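You operate a simulated robot arm through the tools that you are given. There is no shell and no other tool.

You are at the controls of a simulated robot arm. One attempt, no reset.

Task
Weigh about 60 g of the orange tin's beans into the steel cup.
Fine: stand the cup on the bench scale, tare it empty, leave it there; within 5 g on the display; the tin goes back. Set down upright: steel cup, what you pick out.

Only the result counts: the job must be done as asked and must still hold three seconds after the hand-in. Knocking over, shifting, dropping, spilling or breaking anything else fails it.

Robot
A 7-joint arm with a two-finger gripper, fixed in place. Base frame: the origin is at the foot of the arm, x ahead of it, y to its left, z up; the work surface is at about z = 880. Units: mm, rad, N and s.
With the tool pointing down near the work surface it reaches from about 340 to 720 mm from the base axis. Its first joint turns from -1.152 to 1.152 rad. Payload 2.45 kg.
Tool frame: the origin (TCP) lies between the finger pads and is the grasp point; the fingertips stand 26 mm ahead of it; z points along the fingers, y is the line along which they close. Largest opening 96 mm; the body of the gripper starts 69 mm behind the TCP.
Orientation is that of the tool frame in the base frame, as a unit quaternion [x, y, z, w]. With the fingers straight down and closing along the base's y, the tool's x points along the base's -x, its y along +y and its z along -z.

Tools
- The arm moves only by the tool move_arm. Its argument "targets" is a list of rows, each an object (a shift or turn left out is 0, a gripper value left out holds the last) with "translation": the shift along the tool's x, y, z in mm, a list of three; "delta_rot": the turn, a rotation vector about the tool's x, y, z in rad, a list of three; "jaw": the finger opening in mm, from 0 to 96. In form: [{"translation": [dx, dy, dz], "delta_rot": [ax, ay, az], "jaw": jaw}, ...]. A call has 1 to 20 rows; each row shifts and turns the commanded pose from where the row before left it, along the tool's axes as they then stand. Rows are played at 5 a second. More than 50 mm and 0.15 rad between two rows, or a gripper value outside its range, and nothing of the call is played. Where a pose cannot be reached the arm comes as near as it can. A force on the tool above 40 N (or 10 N above the force at the start of the call, whichever is more), or a blocked arm, ends the call early, and 0.2 s more pass. Each finger halts on what it meets, pressing with about 34 N; the grip force reading is that of the motor and also rises with nothing between the fingers. The clock runs only during rows and for 0.2 s after the last one: add rows that do not move to give the fingers time. It gives the time, the measured TCP pose, the force on the tool (base axes), the opening and the grip force at its end, in the units of the frame above (readings bear some noise), with the torque about the TCP (base axes, N m) and any sound that the robot's microphone picked up, and new pictures: "views" is both (left out), scene, wrist or none.
- Cameras (640 x 400 px; columns grow to the right, rows downward): "scene" is fixed at [171.7, -391, 1431.9]; the picture's right is [0.74, -0.67, 0.00], its down [-0.38, -0.43, -0.82] and it looks along [0.55, 0.61, -0.57] (base axes); focal length 280 px, centre (320, 200). "wrist" rides on the gripper at [82, 3, -98] in the tool frame; the picture's right is [-0.04, 1.00, 0.00], its down [-0.73, -0.03, -0.68] and it looks along [-0.68, -0.03, 0.73] (tool axes); focal length 256 px, centre (320, 200). There is no depth. A picture from a camera that has moved, and an enlarged one, comes with that camera's place and axes in the base frame and with its lens. The place of the scene camera against the robot may be out by one fixed shift of up to 12 mm in any direction.
- close_up(camera, box): a new picture of the part [left, top, right, bottom] of that camera's present view, enlarged. The clock stands still meanwhile.
- job_done(): hands the job in; it is judged then, once.

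Nothing tells you positions but the pictures and the camera data. Unless the task says otherwise, let go and move clear before handing in.

The tools are called after "Emit:" as a command line: name --argument value ..., lists and objects as JSON in quotes. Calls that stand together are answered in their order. move_arm: Moves the arm, as the interface text tells. Its arguments: {"type":"object","properties":{"targets":{"type":"array","items":{"type":"object","properties":{"translation":{"type":"array","items":{"type":"number"}},"delta_rot":{"type":"array","items":{"type":"number"}},"jaw":{"type":"number"}}}},"views":{"type":"string","enum":["both","scene","wrist","none"]}},"required":["targets"]} The other tools are called the same way: close_up (camera, box) takes an enlarged picture of a part of a camera's view; job_done () hands the job in.

At the start:

```text
clock: 0.0
ee_pos: [331.9, -114.9, 1277.0]
tcp_rot: [0.0, 1.0, 0.001, 0.0]
contact_force: [1.2, 0.6, -0.6]
torque: [-0.03, 0.0, 0.02]
opening: 96.0
grasp_force: 0.1
```

scene: 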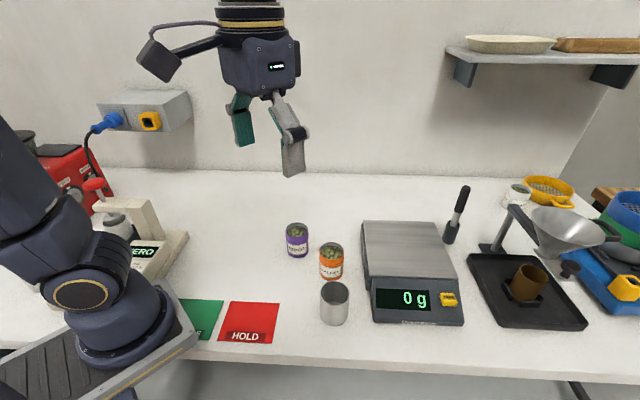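
wrist: 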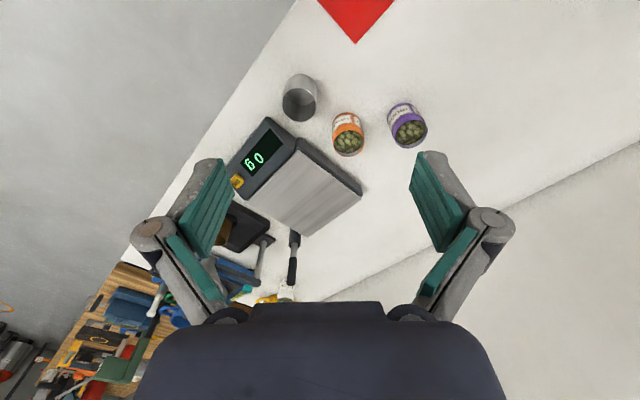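

I see a steel cup, an orange and a purple tin of beans, and a bench scale reading 0 g to their right. I'll look closer before moving.

Emit:
close_up --camera "scene" --box '[260, 200, 480, 340]'

Emit:
close_up --camera "wrist" --box '[220, 50, 460, 250]'

Emit:
close_up --camera "scene" --box '[440, 160, 640, 340]'

```text
2.86 times, centred on (370, 270) of scene
camera zoom: at [171.7, -391.0, 1431.9], right [0.74, -0.67, 0.0], down [-0.38, -0.43, -0.82], along [0.55, 0.61, -0.57], focal length 800 px, centre (177, 0)
```

zoom: 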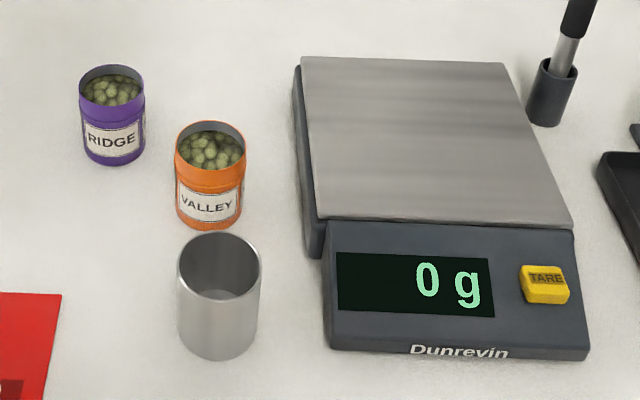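

```text
2.00 times, centred on (340, 150) of wrist
camera zoom: at [250.1, -110.9, 1375.1], right [0.04, 1.0, 0.0], down [0.73, -0.03, 0.68], along [0.68, -0.03, -0.73], focal length 512 px, centre (280, 300)
```

zoom: 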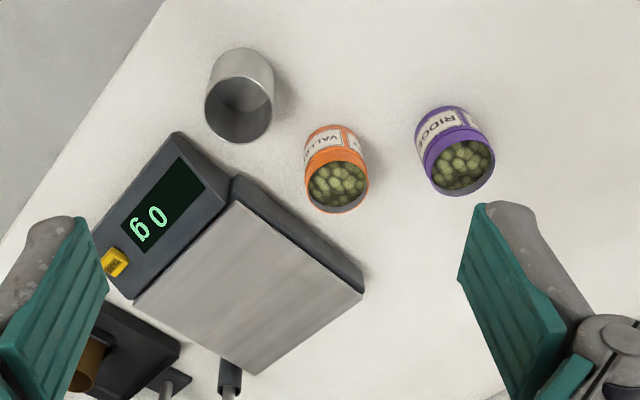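

```text
2.22 times, centred on (540, 250) of scene
camera zoom: at [171.7, -391.0, 1431.9], right [0.74, -0.67, 0.0], down [-0.38, -0.43, -0.82], along [0.55, 0.61, -0.57], focal length 622 px, centre (-169, 89)
```

zoom: 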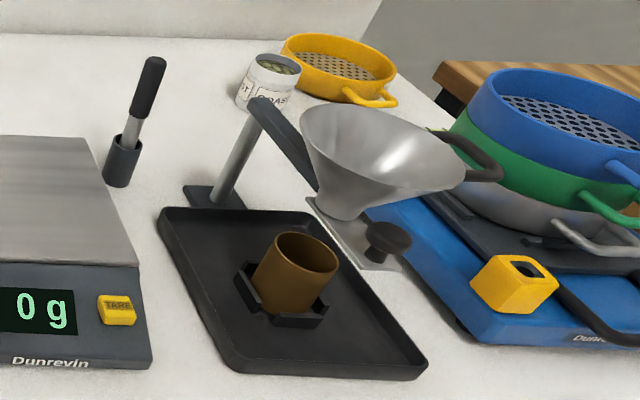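

The cup is near (425, -152), the orange tin near (500, -65) and the scale plate centre near (660, -166). The tare button is on the scale's front right. First I'll move to open space and check how far the wrist can roll, since a side grip with roll looks best for pouring.

Emit:
move_arm --targets '[{"translation": [-30, 0, 15]}, {"translation": [-30, 0, 15]}, {"translation": [-30, 0, 15]}, {"translation": [-20, 0, 10]}, {"delta_rot": [0, 0, 0.15]}, {"delta_rot": [0, 0, 0.15]}, {"delta_rot": [0, 0, 0.15]}, {"delta_rot": [0, 0, 0.15]}, {"delta_rot": [0, 0, 0.15]}, {"delta_rot": [0, 0, 0.15]}, {"delta_rot": [0, 0, 0.15]}, {"delta_rot": [0, 0, 0.15]}, {"delta_rot": [0, 0, 0.15]}, {"delta_rot": [0, 0, 0.15]}, {}]'

```text
clock: 3.2
ee_pos: [441.6, -115.4, 1221.5]
tcp_rot: [0.682, 0.731, 0.0, 0.0]
contact_force: [-0.8, 0.5, -0.4]
torque: [-0.02, 0.02, 0.01]
opening: 95.7
grasp_force: 0.0
camera wrist: at [438.9, -32.6, 1320.2], right [1.0, 0.03, 0.0], down [0.02, -0.73, 0.68], along [0.02, -0.68, -0.73], focal length 256 px, centre (320, 200)
```

scene: 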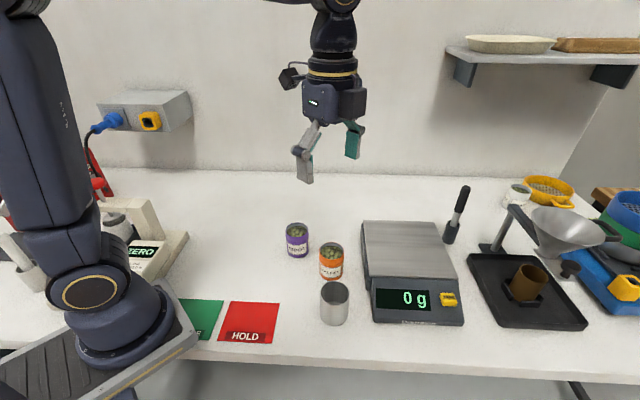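
wrist: 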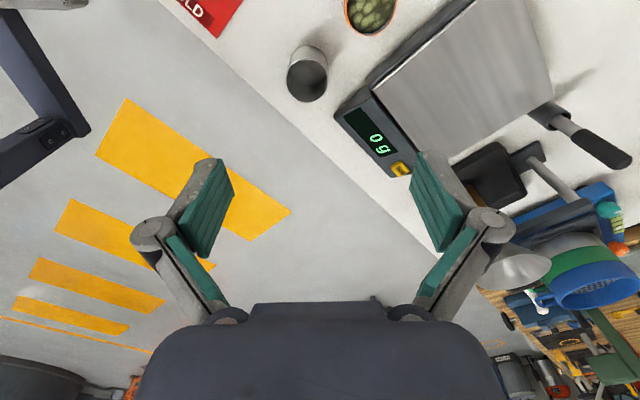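

The wrist rolled 1.5 rad with no trouble, and this view confirms the cup at about (424, -148). I'll carry on to a half-turn.

Emit:
move_arm --targets '[{"delta_rot": [0, 0, 0.15]}, {"delta_rot": [0, 0, 0.15]}, {"delta_rot": [0, 0, 0.15]}, {"delta_rot": [0, 0, 0.15]}, {"delta_rot": [0, 0, 0.15]}, {"delta_rot": [0, 0, 0.15]}, {"delta_rot": [0, 0, 0.15]}, {"delta_rot": [0, 0, 0.15]}, {"delta_rot": [0, 0, 0.15]}, {"delta_rot": [0, 0, 0.15]}, {"delta_rot": [0, 0, 0.14]}, {}, {}]'

```text
clock: 6.0
ee_pos: [441.2, -114.3, 1221.8]
tcp_rot: [1.0, 0.002, 0.001, 0.0]
contact_force: [0.0, -0.2, -0.4]
torque: [0.02, -0.02, -0.01]
opening: 95.9
grasp_force: 0.0
camera wrist: at [523.4, -116.8, 1319.9], right [-0.04, -1.0, 0.0], down [-0.73, 0.03, 0.68], along [-0.68, 0.03, -0.73], focal length 256 px, centre (320, 200)
```

scene: 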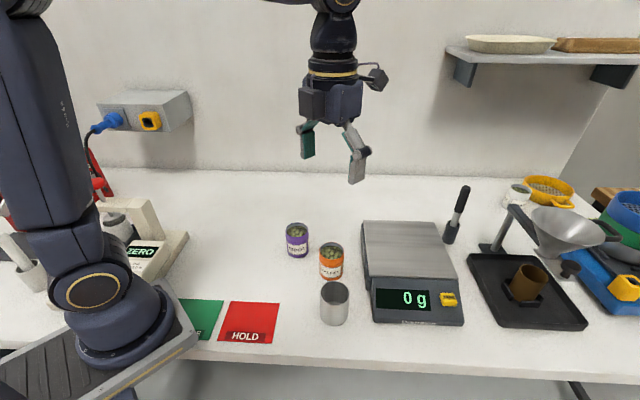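
wrist: 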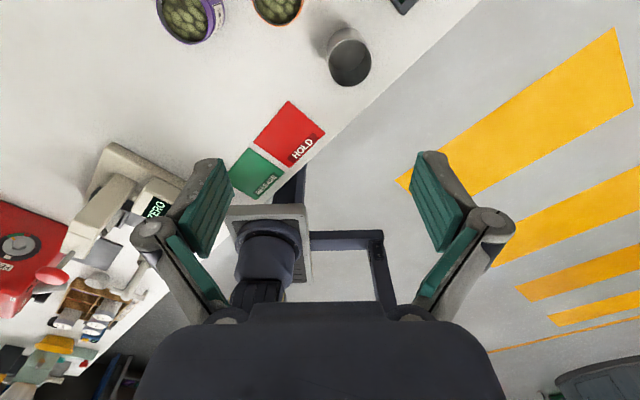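

The half-turn works. I'll use a closer view to pin down the cup and tins from this side.

Emit:
close_up --camera "wrist" --box '[140, 0, 400, 120]'

Emit:
close_up --camera "scene" --box '[270, 200, 370, 340]'

```text
2.46 times, centred on (270, 60) of wrist
camera zoom: at [523.4, -116.8, 1319.9], right [-0.04, -1.0, 0.0], down [-0.73, 0.03, 0.68], along [-0.68, 0.03, -0.73], focal length 630 px, centre (443, 545)
```

zoom: 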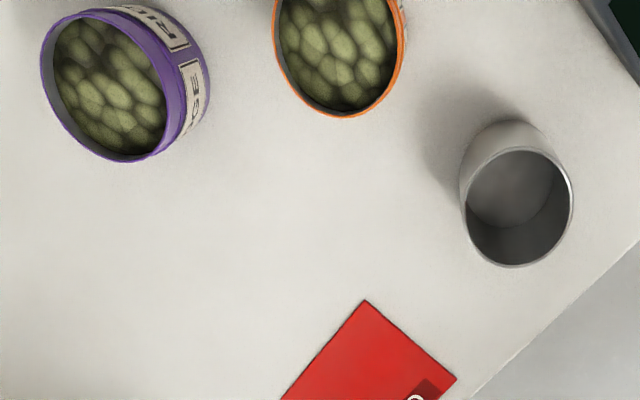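

```text
2.86 times, centred on (320, 270) of scene
camera zoom: at [171.7, -391.0, 1431.9], right [0.74, -0.67, 0.0], down [-0.38, -0.43, -0.82], along [0.55, 0.61, -0.57], focal length 800 px, centre (320, 0)
```

zoom: 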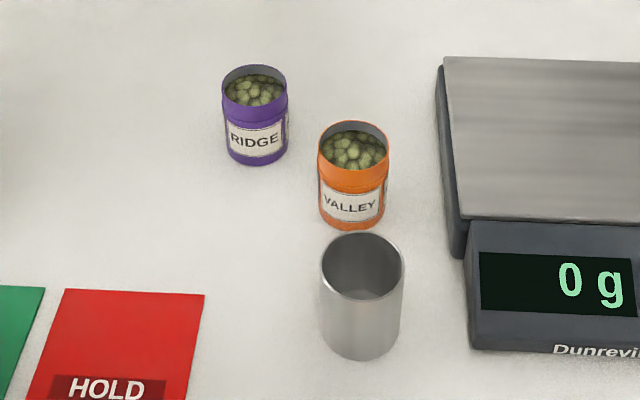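

The cup is about 60 mm across and 73 mm tall at roughly (426, -152). I'll move above it with the fingers open and check alignment before going lower.

Emit:
move_arm --targets '[{"translation": [-4, 10, 40]}, {"translation": [-4, 10, 40]}, {"translation": [-4, 10, 40]}, {"translation": [-3, 8, 30]}, {}, {}]'

```text
clock: 7.4
ee_pos: [426.4, -153.0, 1069.5]
tcp_rot: [1.0, 0.002, 0.0, 0.0]
contact_force: [-0.5, -0.9, -0.7]
torque: [0.01, -0.03, -0.03]
opening: 95.9
grasp_force: 0.0
camera wrist: at [508.3, -154.4, 1168.4], right [-0.04, -1.0, 0.0], down [-0.73, 0.03, 0.68], along [-0.68, 0.02, -0.73], focal length 256 px, centre (320, 200)
```

scene: 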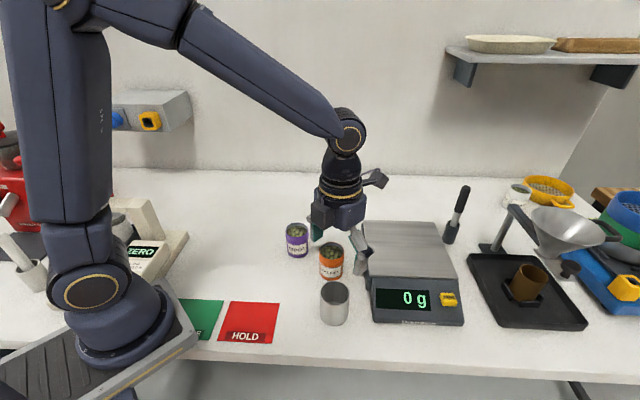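
wrist: 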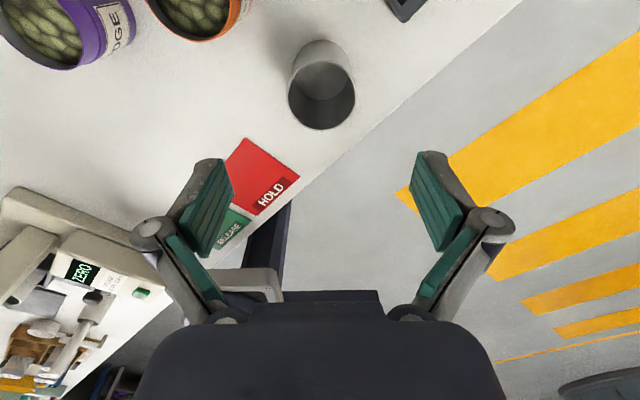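

The cup lies centred between the fingers. I'll go straight down to grip height, about 50 mm above the table, and close.

Emit:
move_arm --targets '[{"translation": [0, 0, 35]}, {"translation": [0, 0, 35]}, {"translation": [0, 0, 30]}, {"translation": [0, 0, 25]}, {"translation": [0, 0, 14]}, {}, {"jaw": 80}, {"jaw": 70}, {"jaw": 62}, {"jaw": 56}, {"jaw": 50}, {}, {}]'

```text
clock: 10.2
ee_pos: [426.6, -153.1, 931.3]
tcp_rot: [1.0, 0.002, 0.0, 0.001]
contact_force: [-0.7, 0.0, 3.9]
torque: [0.01, 0.1, -0.06]
opening: 58.2
grasp_force: 34.0
camera wrist: at [507.9, -155.8, 1029.8], right [-0.04, -1.0, 0.0], down [-0.73, 0.03, 0.68], along [-0.68, 0.02, -0.73], focal length 256 px, centre (320, 200)
```

scene: 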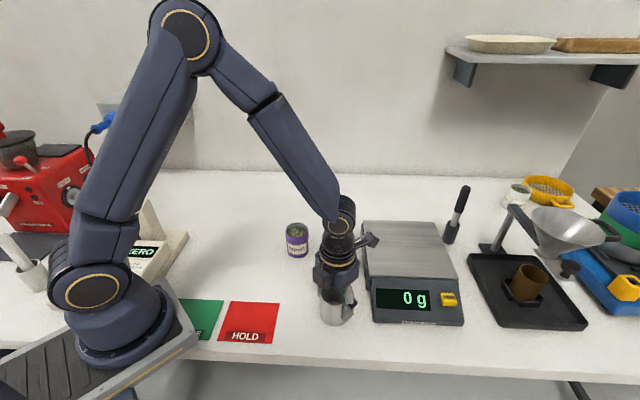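
wrist: 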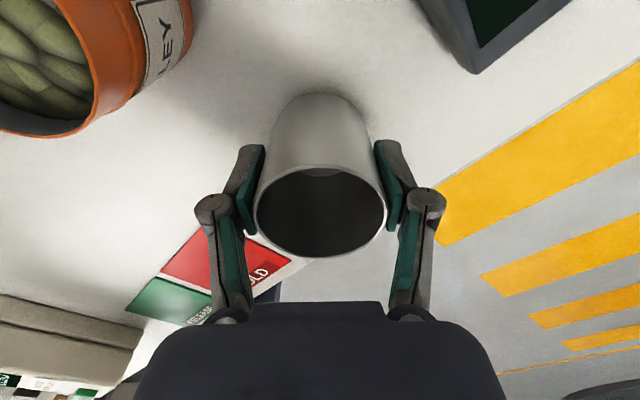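

The cup is held (58 mm, 34 N). I'll lift it clear and carry it over the scale plate to about (635, -165).

Emit:
move_arm --targets '[{"translation": [0, 0, -15]}, {"translation": [0, 0, -30]}, {"translation": [0, 0, -40]}, {"translation": [0, 0, -40]}, {"translation": [25, 2, -5]}, {"translation": [40, 2, 0]}, {"translation": [40, 2, 0]}, {"translation": [40, 2, 0]}, {"translation": [40, 2, 0]}, {"translation": [23, 2, 0]}, {}, {}]'

```text
clock: 12.8
ee_pos: [636.1, -164.4, 1061.8]
tcp_rot: [1.0, 0.002, 0.0, 0.0]
contact_force: [-0.3, 0.0, 0.2]
torque: [0.0, -0.03, 0.01]
opening: 49.6
grasp_force: 0.0
camera wrist: at [717.2, -166.1, 1161.1], right [-0.04, -1.0, 0.0], down [-0.73, 0.03, 0.68], along [-0.68, 0.02, -0.73], focal length 256 px, centre (320, 200)
```

scene: 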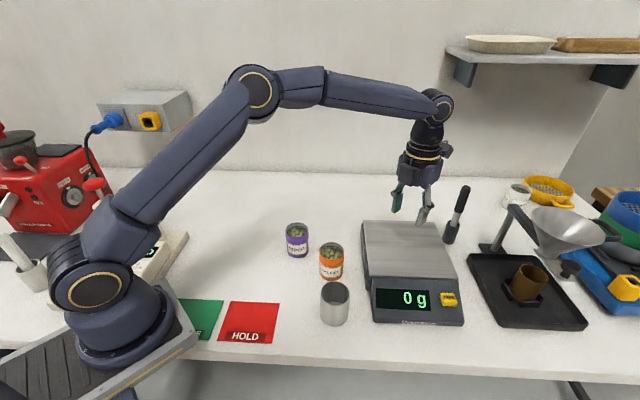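
wrist: 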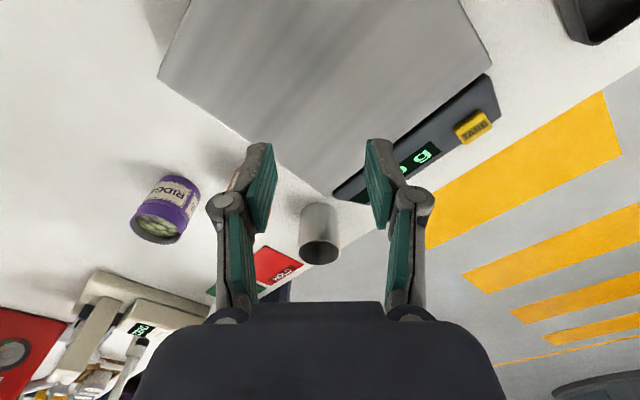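

The cup slipped out of the fingers during the lift and still seems to be standing near its old spot; the gripper is empty. I'll check the cup closely before retrying.

Emit:
close_up --camera "scene" --box '[270, 200, 370, 340]'

Emit:
close_up --camera "wrist" --box '[200, 140, 440, 300]'

Emit:
close_up --camera "wrist" --box '[150, 0, 520, 230]'

```text
2.86 times, centred on (320, 270) of scene
camera zoom: at [171.7, -391.0, 1431.9], right [0.74, -0.67, 0.0], down [-0.38, -0.43, -0.82], along [0.55, 0.61, -0.57], focal length 800 px, centre (320, 0)
```

zoom: 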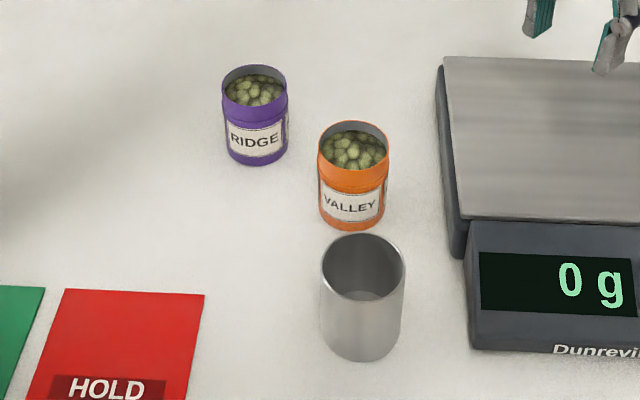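

```text
2.50 times, centred on (320, 220) of wrist
camera zoom: at [717.2, -166.1, 1161.1], right [-0.04, -1.0, 0.0], down [-0.73, 0.03, 0.68], along [-0.68, 0.02, -0.73], focal length 640 px, centre (320, 150)
```

zoom: 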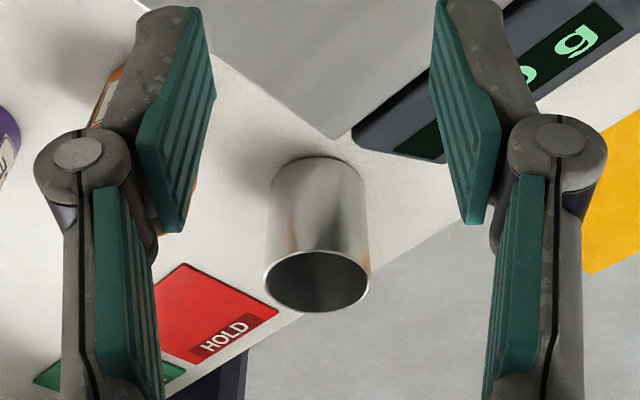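

```text
1.73 times, centred on (335, 115) of wrist
camera zoom: at [717.2, -166.1, 1161.1], right [-0.04, -1.0, 0.0], down [-0.73, 0.03, 0.68], along [-0.68, 0.02, -0.73], focal length 443 px, centre (294, 347)
```

zoom: 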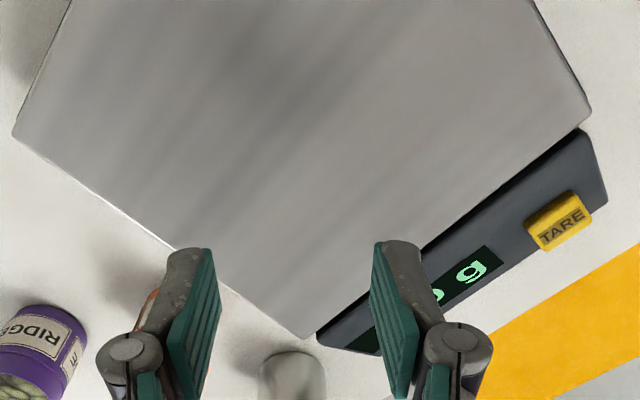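

The cup stands upright where it was, so it simply slid through the grip. I'll go back, open up, and check alignment above it.

Emit:
move_arm --targets '[{"translation": [-30, -2, 0], "jaw": 96}, {"translation": [-45, -2, 0]}, {"translation": [-45, -2, 0]}, {"translation": [-45, -3, 0]}, {"translation": [-44.6, -2.6, 0]}, {}, {}]'

```text
clock: 14.4
ee_pos: [426.2, -154.1, 1064.3]
tcp_rot: [1.0, 0.002, 0.001, 0.0]
contact_force: [0.0, -0.2, 0.7]
torque: [0.0, 0.02, 0.0]
opening: 95.9
grasp_force: 0.0
camera wrist: at [507.9, -156.5, 1162.6], right [-0.04, -1.0, 0.0], down [-0.73, 0.03, 0.68], along [-0.68, 0.02, -0.73], focal length 256 px, centre (320, 200)
```

scene: 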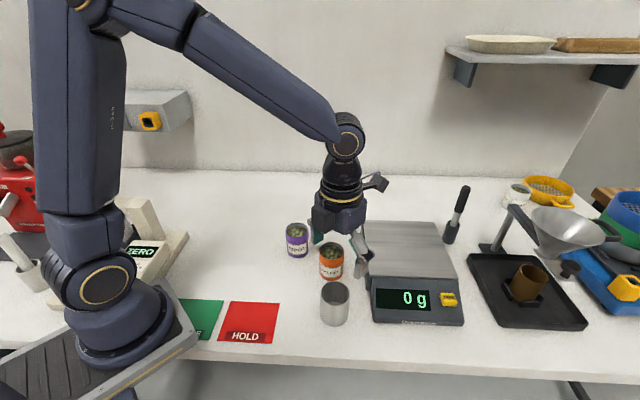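
wrist: 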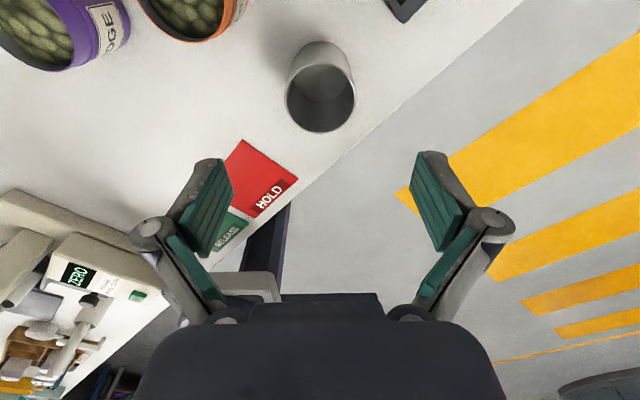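

The cup is still centred. This time I'll grip lower (TCP about 915), close fully, and lift just a little, slowly, to test the hold.

Emit:
move_arm --targets '[{"translation": [0, 0, 40]}, {"translation": [0, -1, 40]}, {"translation": [0, 0, 35]}, {"translation": [0, 0, 20]}, {"translation": [0, 0, 14]}, {}, {"jaw": 76}, {"jaw": 64}, {"jaw": 50}, {"jaw": 30}, {"jaw": 10}, {"jaw": 0}, {}, {}]'

Emit:
move_arm --targets '[{"translation": [0, 0, -2]}, {"translation": [0, 0, -3]}, {"translation": [0, 0, -4]}, {"translation": [0, 0, -5]}, {"translation": [0, 0, -6]}, {}]'

```text
clock: 17.4
ee_pos: [426.8, -152.3, 912.0]
tcp_rot: [1.0, 0.002, -0.001, 0.0]
contact_force: [-0.9, -0.5, 4.4]
torque: [0.09, 0.07, 0.04]
opening: 56.4
grasp_force: 33.9
camera wrist: at [507.1, -154.2, 1011.8], right [-0.04, -1.0, 0.0], down [-0.73, 0.03, 0.68], along [-0.68, 0.02, -0.73], focal length 256 px, centre (320, 200)
```

scene: 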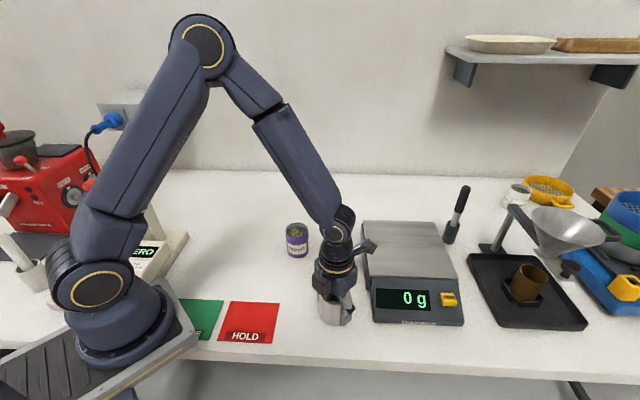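
wrist: 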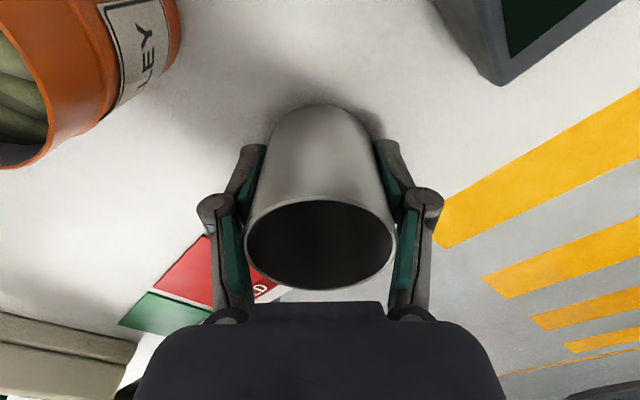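

```text
clock: 18.8
ee_pos: [426.1, -152.5, 932.8]
tcp_rot: [1.0, 0.001, 0.0, 0.0]
contact_force: [-0.5, 0.0, -0.4]
torque: [-0.02, 0.03, 0.02]
opening: 56.7
grasp_force: 34.3
camera wrist: at [507.1, -154.9, 1031.5], right [-0.04, -1.0, 0.0], down [-0.73, 0.03, 0.68], along [-0.68, 0.02, -0.73], focal length 256 px, centre (320, 200)
```

scene: 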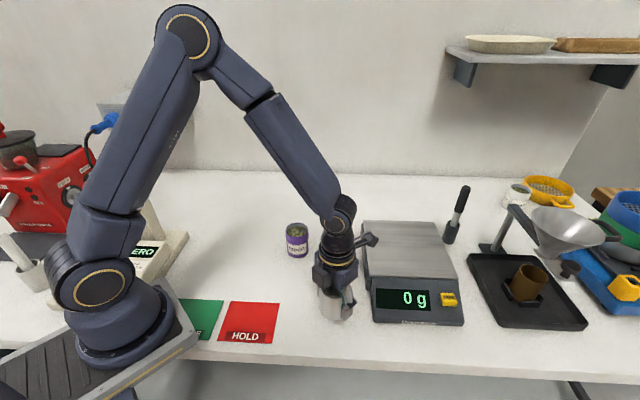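
wrist: 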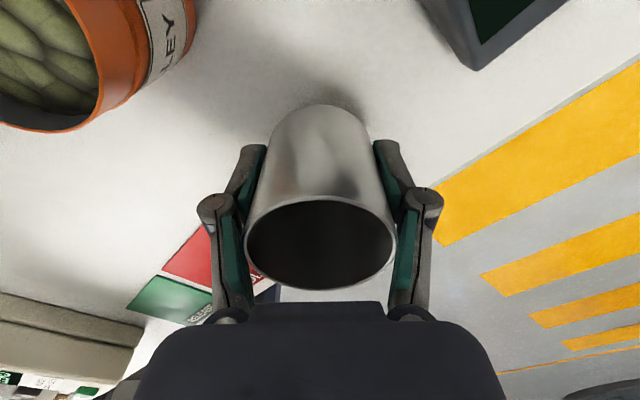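

The cup is rising with the gripper this time. I'll keep lifting gently and check again before travelling.

Emit:
move_arm --targets '[{"translation": [0, 0, -3]}, {"translation": [0, 0, -5]}, {"translation": [0, 0, -7]}, {"translation": [0, 0, -8]}, {"translation": [0, 0, -8]}, {"translation": [0, 0, -8]}, {"translation": [0, 0, -8]}, {"translation": [0, 0, -8]}, {"translation": [0, 0, -8]}, {"translation": [0, 0, -7]}, {"translation": [0, 0, -5]}, {"translation": [0, 0, -3]}, {}]'

```text
clock: 21.6
ee_pos: [425.8, -152.0, 1011.6]
tcp_rot: [1.0, 0.001, -0.001, 0.0]
contact_force: [-0.8, -0.2, -1.2]
torque: [-0.01, -0.01, -0.01]
opening: 56.5
grasp_force: 33.7
camera wrist: at [506.0, -154.4, 1110.3], right [-0.04, -1.0, 0.0], down [-0.73, 0.03, 0.68], along [-0.68, 0.02, -0.73], focal length 256 px, centre (320, 200)
```

scene: 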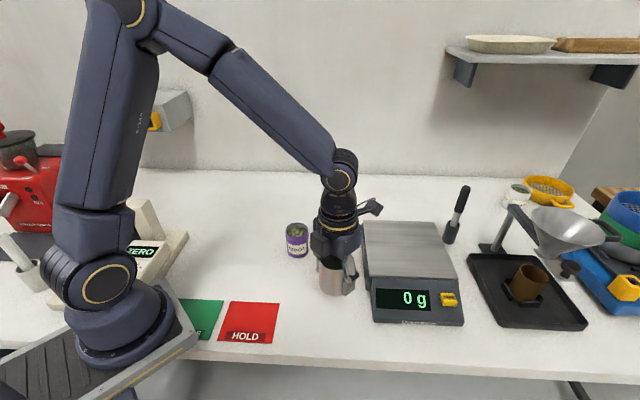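
wrist: 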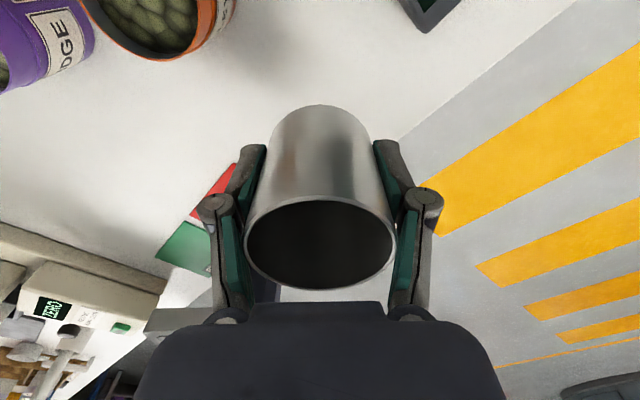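

It holds steadily with no slip. I'll now carry it smoothly over to the scale.

Emit:
move_arm --targets '[{"translation": [5, 1, 0]}, {"translation": [10, 1, 0]}, {"translation": [15, 1, 0]}, {"translation": [20, 1, 0]}, {"translation": [20, 1, 0]}, {"translation": [20, 1, 0]}, {"translation": [20, 1, 0]}, {"translation": [20, 1, 0]}, {"translation": [20, 1, 0]}, {"translation": [20, 1, 0]}, {"translation": [20, 1, 0]}, {"translation": [12, 1, 0]}, {"translation": [7, 1, 0]}, {}, {}]'

```text
clock: 24.8
ee_pos: [635.4, -164.5, 1010.7]
tcp_rot: [1.0, 0.002, 0.0, 0.0]
contact_force: [0.1, -0.7, -0.6]
torque: [0.01, 0.0, -0.05]
opening: 56.5
grasp_force: 33.8
camera wrist: at [716.5, -166.8, 1110.0], right [-0.04, -1.0, 0.0], down [-0.73, 0.03, 0.68], along [-0.68, 0.02, -0.73], focal length 256 px, centre (320, 200)
```

scene: 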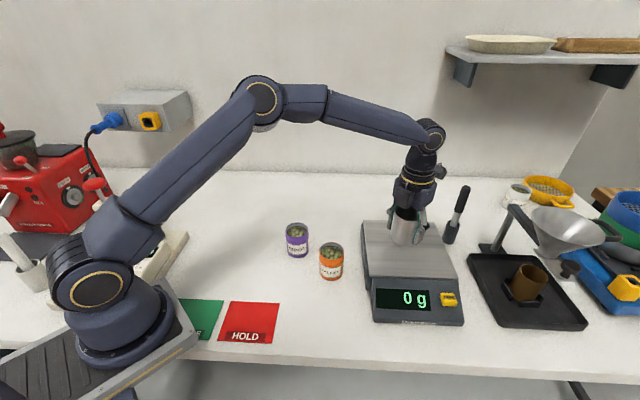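
wrist: 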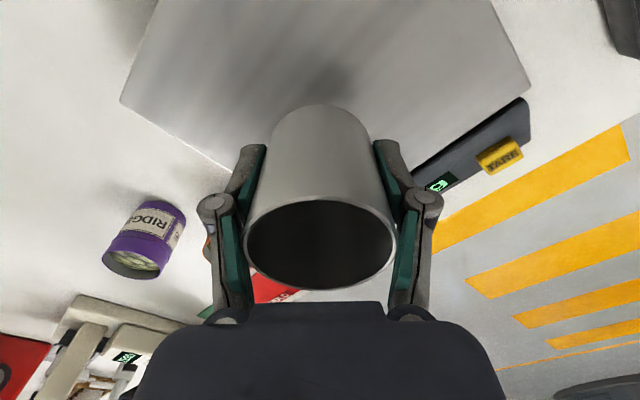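

The cup is over the plate with its base about 35 mm up. I'll lower gently and watch the force and display for contact.

Emit:
move_arm --targets '[{"translation": [0, 0, 6]}, {"translation": [0, 0, 8]}, {"translation": [0, 0, 8]}, {"translation": [0, 0, 4]}, {}]' --views "scene"

```text
clock: 26.0
ee_pos: [634.5, -164.1, 985.3]
tcp_rot: [1.0, 0.002, 0.0, 0.0]
contact_force: [0.8, -0.2, -0.9]
torque: [0.03, 0.0, -0.04]
opening: 56.3
grasp_force: 34.2
```

scene: 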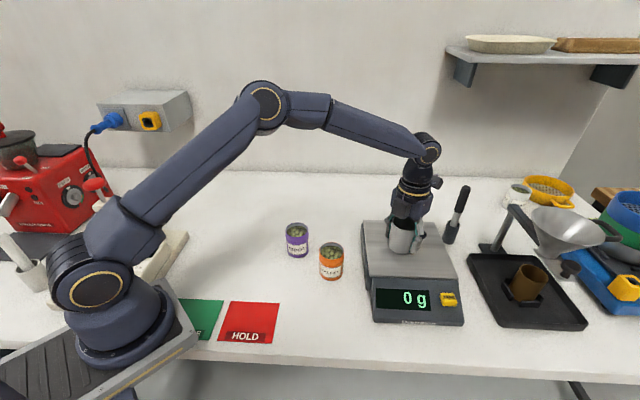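

Emit:
move_arm --targets '[{"translation": [0, 0, 2]}, {"translation": [0, 0, 2]}, {"translation": [0, 0, 2]}, {"translation": [0, 0, 2]}, {}]' --views "scene"

```text
clock: 27.2
ee_pos: [634.1, -164.6, 976.9]
tcp_rot: [1.0, 0.002, 0.0, 0.0]
contact_force: [-0.6, -0.5, -0.3]
torque: [0.02, 0.01, -0.01]
opening: 56.4
grasp_force: 33.8
```

scene: 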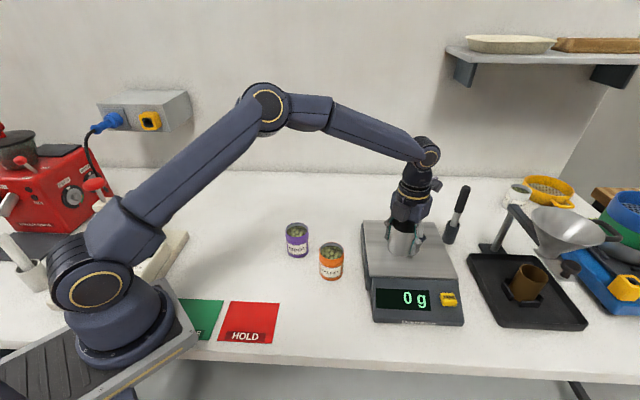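

Emit:
move_arm --targets '[{"translation": [0, 0, 1.5]}, {"translation": [0, 0, 1.5]}, {"translation": [0, 0, 1.5]}, {}]' --views "scene"

```text
clock: 28.2
ee_pos: [636.1, -164.3, 975.6]
tcp_rot: [1.0, 0.002, 0.001, 0.0]
contact_force: [-6.5, 1.9, 19.3]
torque: [0.1, 0.34, -0.01]
opening: 56.5
grasp_force: 34.0
```

scene: 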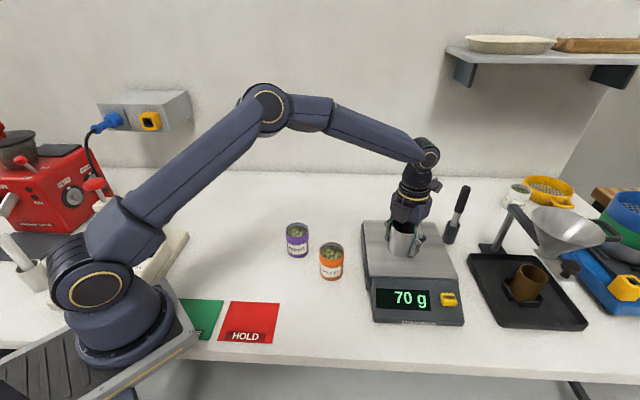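

Contact at last: 19 N, and the display has moved. I'll ease off the pressure and then open the fingers slowly.

Emit:
move_arm --targets '[{"translation": [0, 0, -1.5]}, {"translation": [0, 0, -1.2]}, {}, {"jaw": 57}, {"jaw": 60}, {"jaw": 66}, {"jaw": 74}, {"jaw": 84}, {"jaw": 96}, {}, {}]'

```text
clock: 30.6
ee_pos: [635.1, -164.3, 975.3]
tcp_rot: [1.0, 0.001, 0.0, 0.0]
contact_force: [0.6, 0.1, -0.5]
torque: [0.01, -0.01, -0.01]
opening: 95.9
grasp_force: 0.1
camera wrist: at [716.2, -166.7, 1074.2], right [-0.04, -1.0, 0.0], down [-0.73, 0.03, 0.68], along [-0.68, 0.02, -0.73], focal length 256 px, centre (320, 200)
```

scene: 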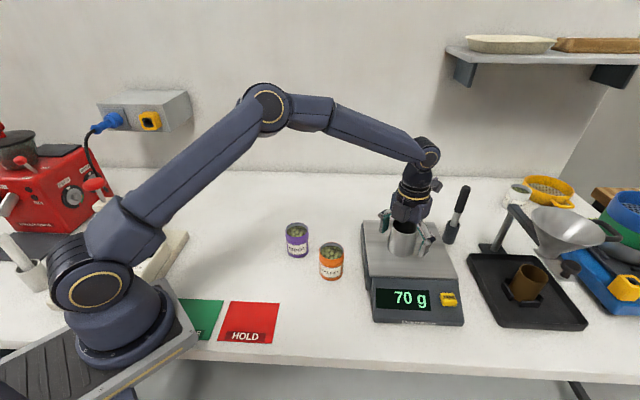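
wrist: 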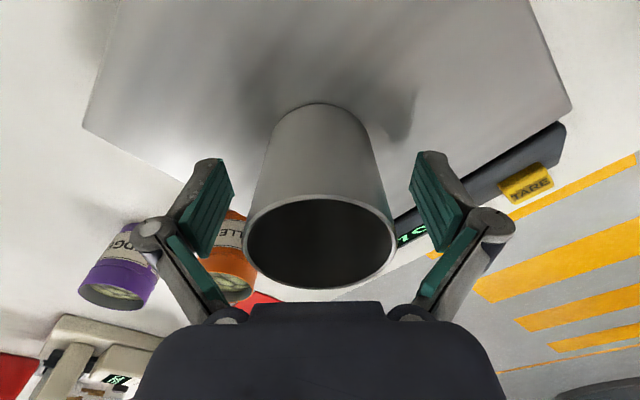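

The empty cup stands on the plate at 70 g. I'll rise clear of it, close the fingers and move above the TARE button near (595, -308).

Emit:
move_arm --targets '[{"translation": [0, 0, -15]}, {"translation": [0, 0, -35]}, {"translation": [0, 0, -40]}, {"translation": [0, 0, -15]}, {"translation": [-10, 35, 0], "jaw": 60}, {"translation": [-10, 40, 0], "jaw": 20}, {"translation": [-10, 40, 0], "jaw": 0}, {"translation": [-10, 28.5, 20]}, {"translation": [0, 0, 30]}, {}, {}, {}]'

```text
clock: 33.2
ee_pos: [594.1, -306.6, 1029.1]
tcp_rot: [1.0, 0.001, 0.0, 0.0]
contact_force: [0.2, -0.6, 0.1]
torque: [0.0, 0.02, 0.0]
opening: 0.0
grasp_force: 28.8
camera wrist: at [674.5, -309.5, 1128.8], right [-0.04, -1.0, 0.0], down [-0.73, 0.03, 0.68], along [-0.68, 0.02, -0.73], focal length 256 px, centre (320, 200)
```

scene: 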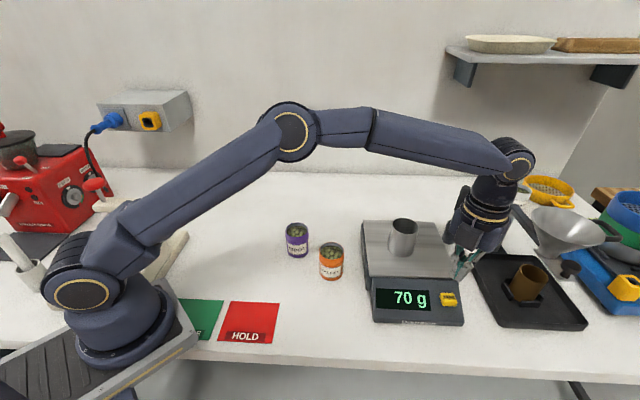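
wrist: 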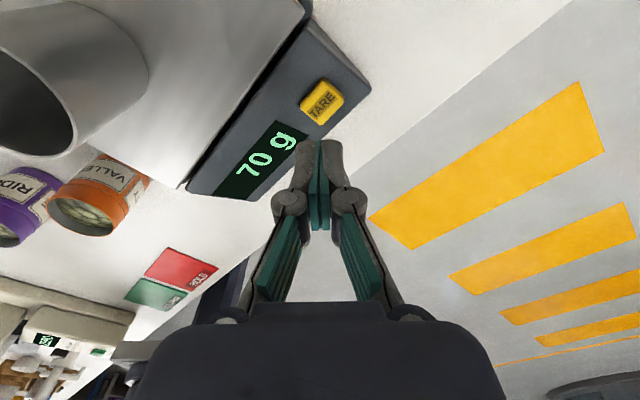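

The closed fingertips are right over the TARE button, and the cup stands safely on the plate. I'll descend close to the button, then press in small steps.

Emit:
move_arm --targets '[{"translation": [1, 0.5, 20]}, {"translation": [0, 0, 20]}, {"translation": [0, 0, 14]}, {"translation": [0, 0, 6]}, {}]'

```text
clock: 34.4
ee_pos: [594.8, -309.5, 968.3]
tcp_rot: [1.0, 0.001, 0.0, 0.0]
contact_force: [-1.3, 0.8, -0.3]
torque: [0.02, 0.02, 0.01]
opening: 0.2
grasp_force: 28.3
camera wrist: at [676.7, -310.8, 1068.0], right [-0.04, -1.0, 0.0], down [-0.73, 0.03, 0.68], along [-0.68, 0.03, -0.73], focal length 256 px, centre (320, 200)
```

scene: 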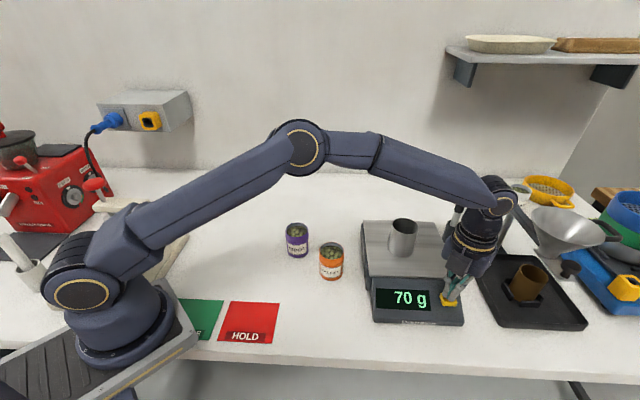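
wrist: 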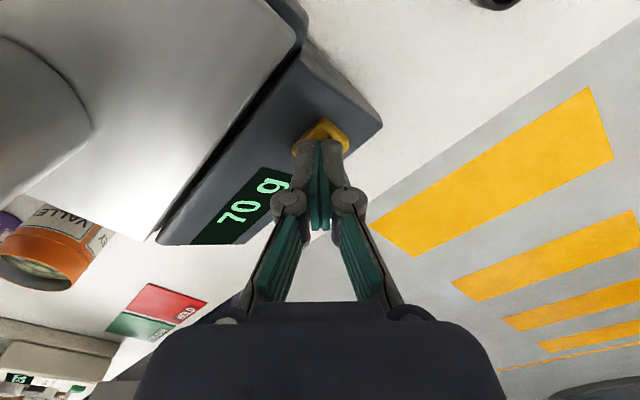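

Emit:
move_arm --targets '[{"translation": [0, 0, 2]}, {"translation": [0, 0, 2]}, {"translation": [0, 0, 2]}, {"translation": [0, 0, 1.5]}, {}]' --views "scene"

```text
clock: 35.6
ee_pos: [596.0, -309.3, 961.9]
tcp_rot: [1.0, 0.002, 0.0, 0.0]
contact_force: [0.4, 0.3, 0.4]
torque: [0.01, -0.02, -0.01]
opening: 6.0
grasp_force: 28.5
```

scene: 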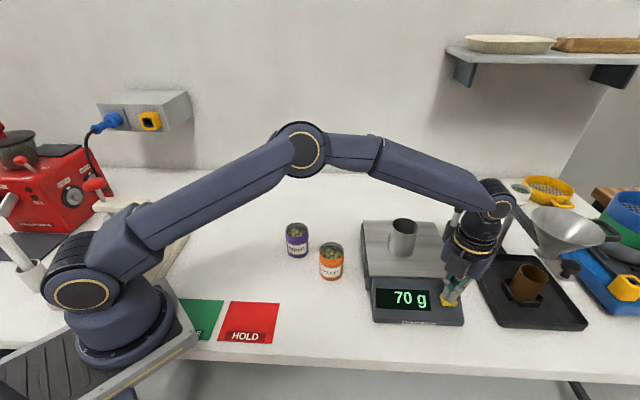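

The opening now reads 6 mm even though the fingers are commanded shut. I'll look closely at the fingertips and button.

Emit:
close_up --camera "wrist" --box '[230, 80, 410, 240]'

Emit:
close_up --camera "scene" --box '[360, 200, 520, 340]'

```text
2.50 times, centred on (320, 160) of wrist
camera zoom: at [677.2, -310.8, 1061.8], right [-0.04, -1.0, 0.0], down [-0.73, 0.03, 0.68], along [-0.68, 0.02, -0.73], focal length 640 px, centre (320, 300)
```

zoom: 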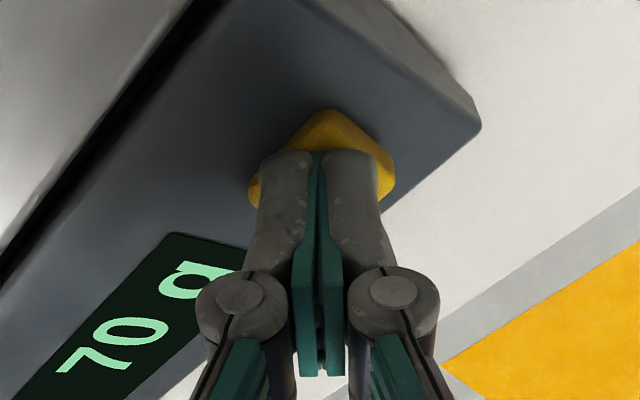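

```text
2.86 times, centred on (440, 270) of scene
camera zoom: at [171.7, -391.0, 1431.9], right [0.74, -0.67, 0.0], down [-0.38, -0.43, -0.82], along [0.55, 0.61, -0.57], focal length 800 px, centre (-23, 0)
```

zoom: 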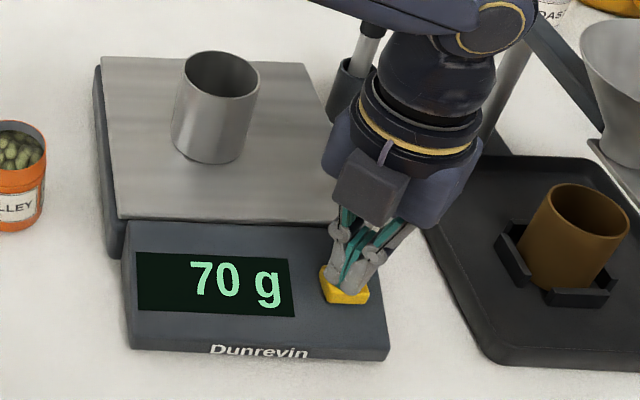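

The fingertips are just touching the button. I'll press down further in small steps until it clicks.

Emit:
move_arm --targets '[{"translation": [0, 0, 1.5]}, {"translation": [0, 0, 1.5]}, {"translation": [0, 0, 1.5]}, {}]' --views "scene"

```text
clock: 36.6
ee_pos: [595.3, -308.8, 957.7]
tcp_rot: [1.0, 0.002, 0.0, -0.001]
contact_force: [-1.4, -0.1, 4.9]
torque: [0.02, 0.03, 0.02]
opening: 6.2
grasp_force: 28.5
heard: click
```

scene: 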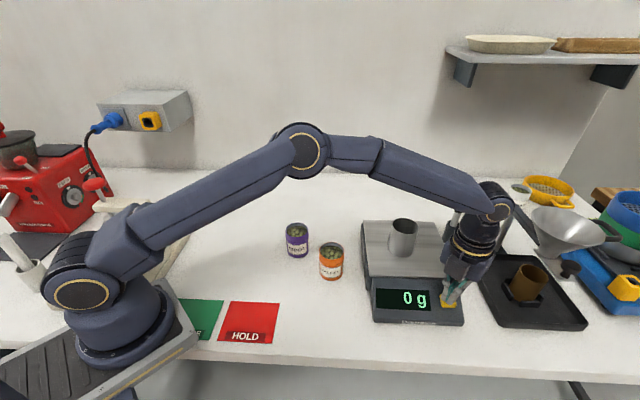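

The button clicked and the display reads 0 g with the empty cup, so it is tared. I'll rise clear, open the fingers and move over towards the orange tin.

Emit:
move_arm --targets '[{"translation": [0, 0, -10]}, {"translation": [0, 0, -35]}, {"translation": [0, 0, -45]}, {"translation": [0, 0, -45]}, {"translation": [0, 0, -40]}, {"translation": [-15, -40, 0], "jaw": 40}, {"translation": [-18, -45, 0], "jaw": 82}, {"translation": [-18, -45, 0]}, {"translation": [-18, -45, 0]}, {"translation": [-18, -45, 0]}, {"translation": [-8, -23, 0]}, {}, {}]'

```text
clock: 39.4
ee_pos: [499.8, -68.1, 1134.2]
tcp_rot: [1.0, 0.003, 0.0, 0.0]
contact_force: [0.6, -0.4, 0.8]
torque: [0.01, -0.06, -0.02]
opening: 81.9
grasp_force: 0.0
camera wrist: at [581.6, -68.9, 1232.9], right [-0.04, -1.0, 0.0], down [-0.73, 0.03, 0.68], along [-0.68, 0.02, -0.73], focal length 256 px, centre (320, 200)
```

scene: 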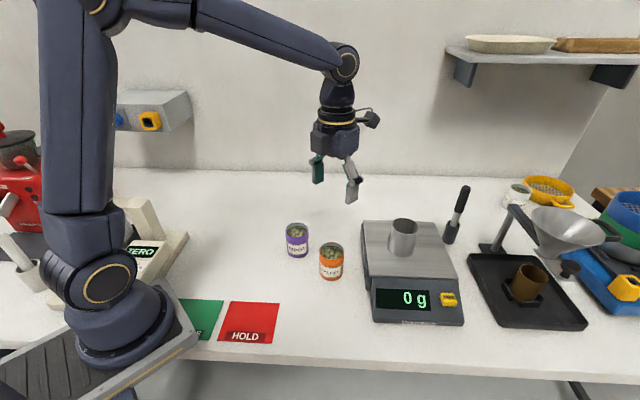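
wrist: 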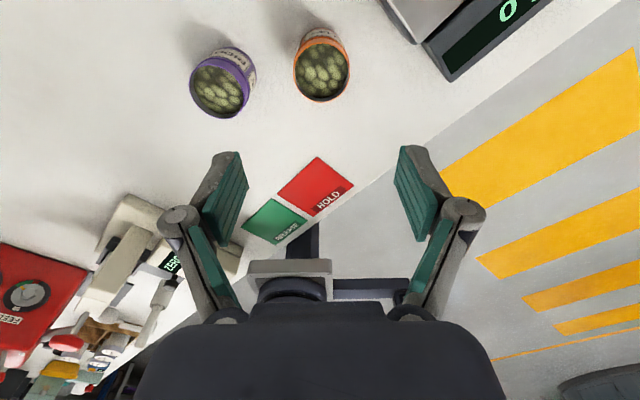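

Emit:
close_up --camera "wrist" --box '[170, 0, 410, 150]'

```text
2.67 times, centred on (290, 75) of wrist
camera zoom: at [581.6, -68.9, 1232.9], right [-0.04, -1.0, 0.0], down [-0.73, 0.03, 0.68], along [-0.68, 0.02, -0.73], focal length 683 px, centre (400, 533)
```

zoom: 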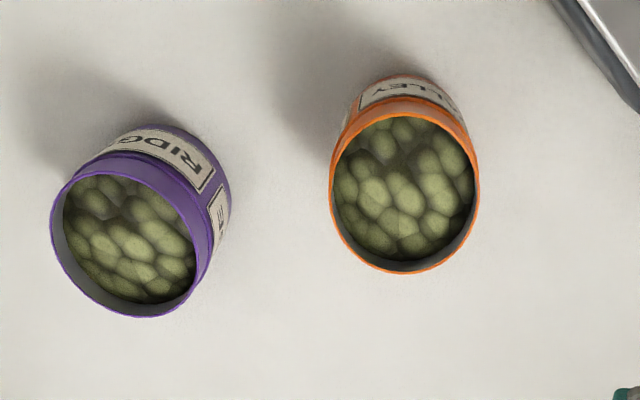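

Both tins are upright, the orange one at about (498, -68) with a 58 mm rim at z≈950. I'll try tipping the tool forward towards horizontal at this safe height.

Emit:
move_arm --targets '[{"delta_rot": [0, 0.15, 0]}, {"delta_rot": [0, 0.15, 0]}, {"delta_rot": [0, 0.15, 0]}, {"delta_rot": [0, 0.15, 0]}, {"delta_rot": [0, 0.15, 0]}, {"delta_rot": [0, 0.15, 0]}, {"delta_rot": [0, 0.15, 0]}, {"delta_rot": [0, 0.15, 0]}, {}, {}]'

```text
clock: 41.6
ee_pos: [500.4, -50.9, 1134.0]
tcp_rot: [0.853, 0.012, 0.521, -0.029]
contact_force: [0.5, -0.2, 0.0]
torque: [0.03, -0.01, -0.05]
opening: 82.2
grasp_force: 0.1
out of reach, approached as far as the arm can: row 6, 7
camera wrist: at [450.0, -60.1, 1251.9], right [0.03, -1.0, -0.07], down [-0.94, -0.01, -0.34], along [0.34, 0.08, -0.94], focal length 256 px, centre (320, 200)
```

scene: 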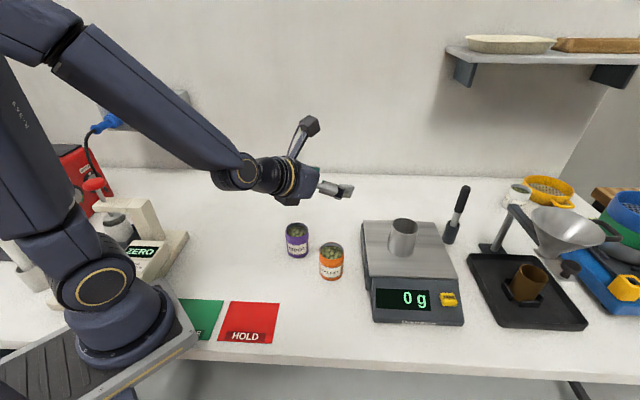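
wrist: 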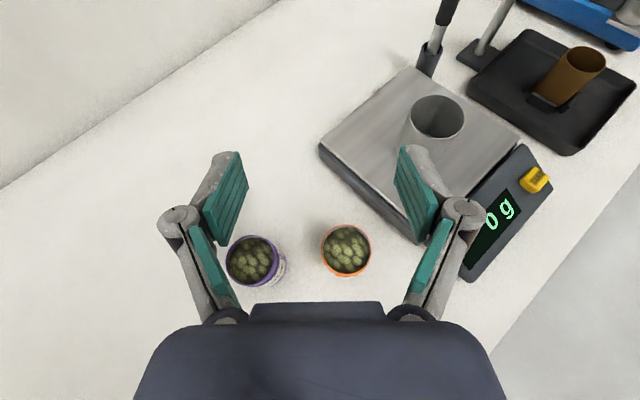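

The forward lean runs out at about 55–60°, so I'll pour with a sideways lean instead: gripper to the left of the cup, camera up, tin mouth over the cup. I'll return to vertical, roll the tool the other way, and test that lean with an empty gripper.

Emit:
move_arm --targets '[{"delta_rot": [0, -0.15, 0]}, {"delta_rot": [0, -0.15, 0]}, {"delta_rot": [0, -0.15, 0]}, {"delta_rot": [0, -0.15, 0]}, {"delta_rot": [0, -0.15, 0]}, {"delta_rot": [0, -0.15, 0]}, {"delta_rot": [0, -0.15, 0]}, {"delta_rot": [0, -0.15, 0]}, {"delta_rot": [0, 0, -0.15]}, {"delta_rot": [0, 0, -0.15]}, {"delta_rot": [0, 0, -0.15]}, {"delta_rot": [0, 0, -0.15]}, {"delta_rot": [0, 0, -0.15]}, {"delta_rot": [0, 0, -0.15]}, {"delta_rot": [0, 0, -0.15]}, {"delta_rot": [0, 0, -0.15]}, {"delta_rot": [0, 0, -0.15]}, {"delta_rot": [0, 0, -0.15]}]' --views "none"

Emit:
move_arm --targets '[{"delta_rot": [0, 0, -0.15]}, {"delta_rot": [0, 0, -0.15]}, {"delta_rot": [0, 0, -0.15]}, {"delta_rot": [0, 0, -0.15]}, {"delta_rot": [0, 0, -0.15]}, {"delta_rot": [0, 0, -0.15]}, {"delta_rot": [0, 0, -0.15]}, {"delta_rot": [0, 0, -0.15]}, {"delta_rot": [0, 0, -0.15]}, {"delta_rot": [0, 0, -0.15]}, {"delta_rot": [0, 0, -0.15]}, {"delta_rot": [0, 0, -0.15]}, {"delta_rot": [0, 0, -0.15]}, {"delta_rot": [0, 0, -0.15]}, {"delta_rot": [0, 0, -0.15]}, {"delta_rot": [0, 0, -0.15]}, {"delta_rot": [0, 0, -0.15]}, {}, {}]'

```text
clock: 45.4
ee_pos: [498.6, -50.0, 1133.7]
tcp_rot: [0.711, 0.701, -0.025, -0.047]
contact_force: [-0.4, -1.0, 0.3]
torque: [0.0, 0.05, 0.02]
opening: 81.9
grasp_force: 0.0
```

```text
clock: 49.4
ee_pos: [498.8, -50.4, 1134.8]
tcp_rot: [-0.461, 0.886, 0.037, -0.039]
contact_force: [0.3, -0.5, 0.0]
torque: [0.02, 0.02, -0.02]
opening: 82.0
grasp_force: 0.0
camera wrist: at [459.7, -117.4, 1235.3], right [-0.79, 0.6, 0.1], down [0.51, 0.56, 0.65], along [0.34, 0.56, -0.76], focal length 256 px, centre (320, 200)
```

scene: 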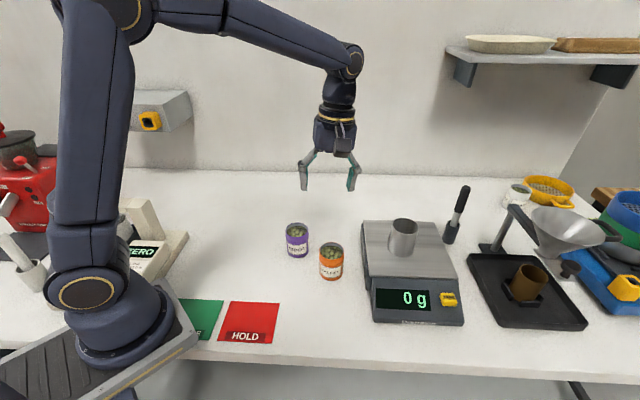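
wrist: 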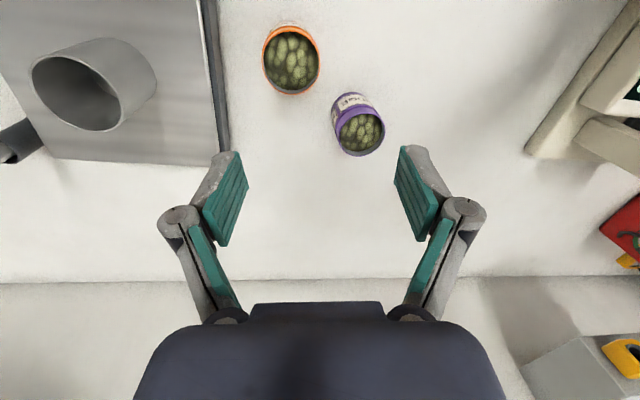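

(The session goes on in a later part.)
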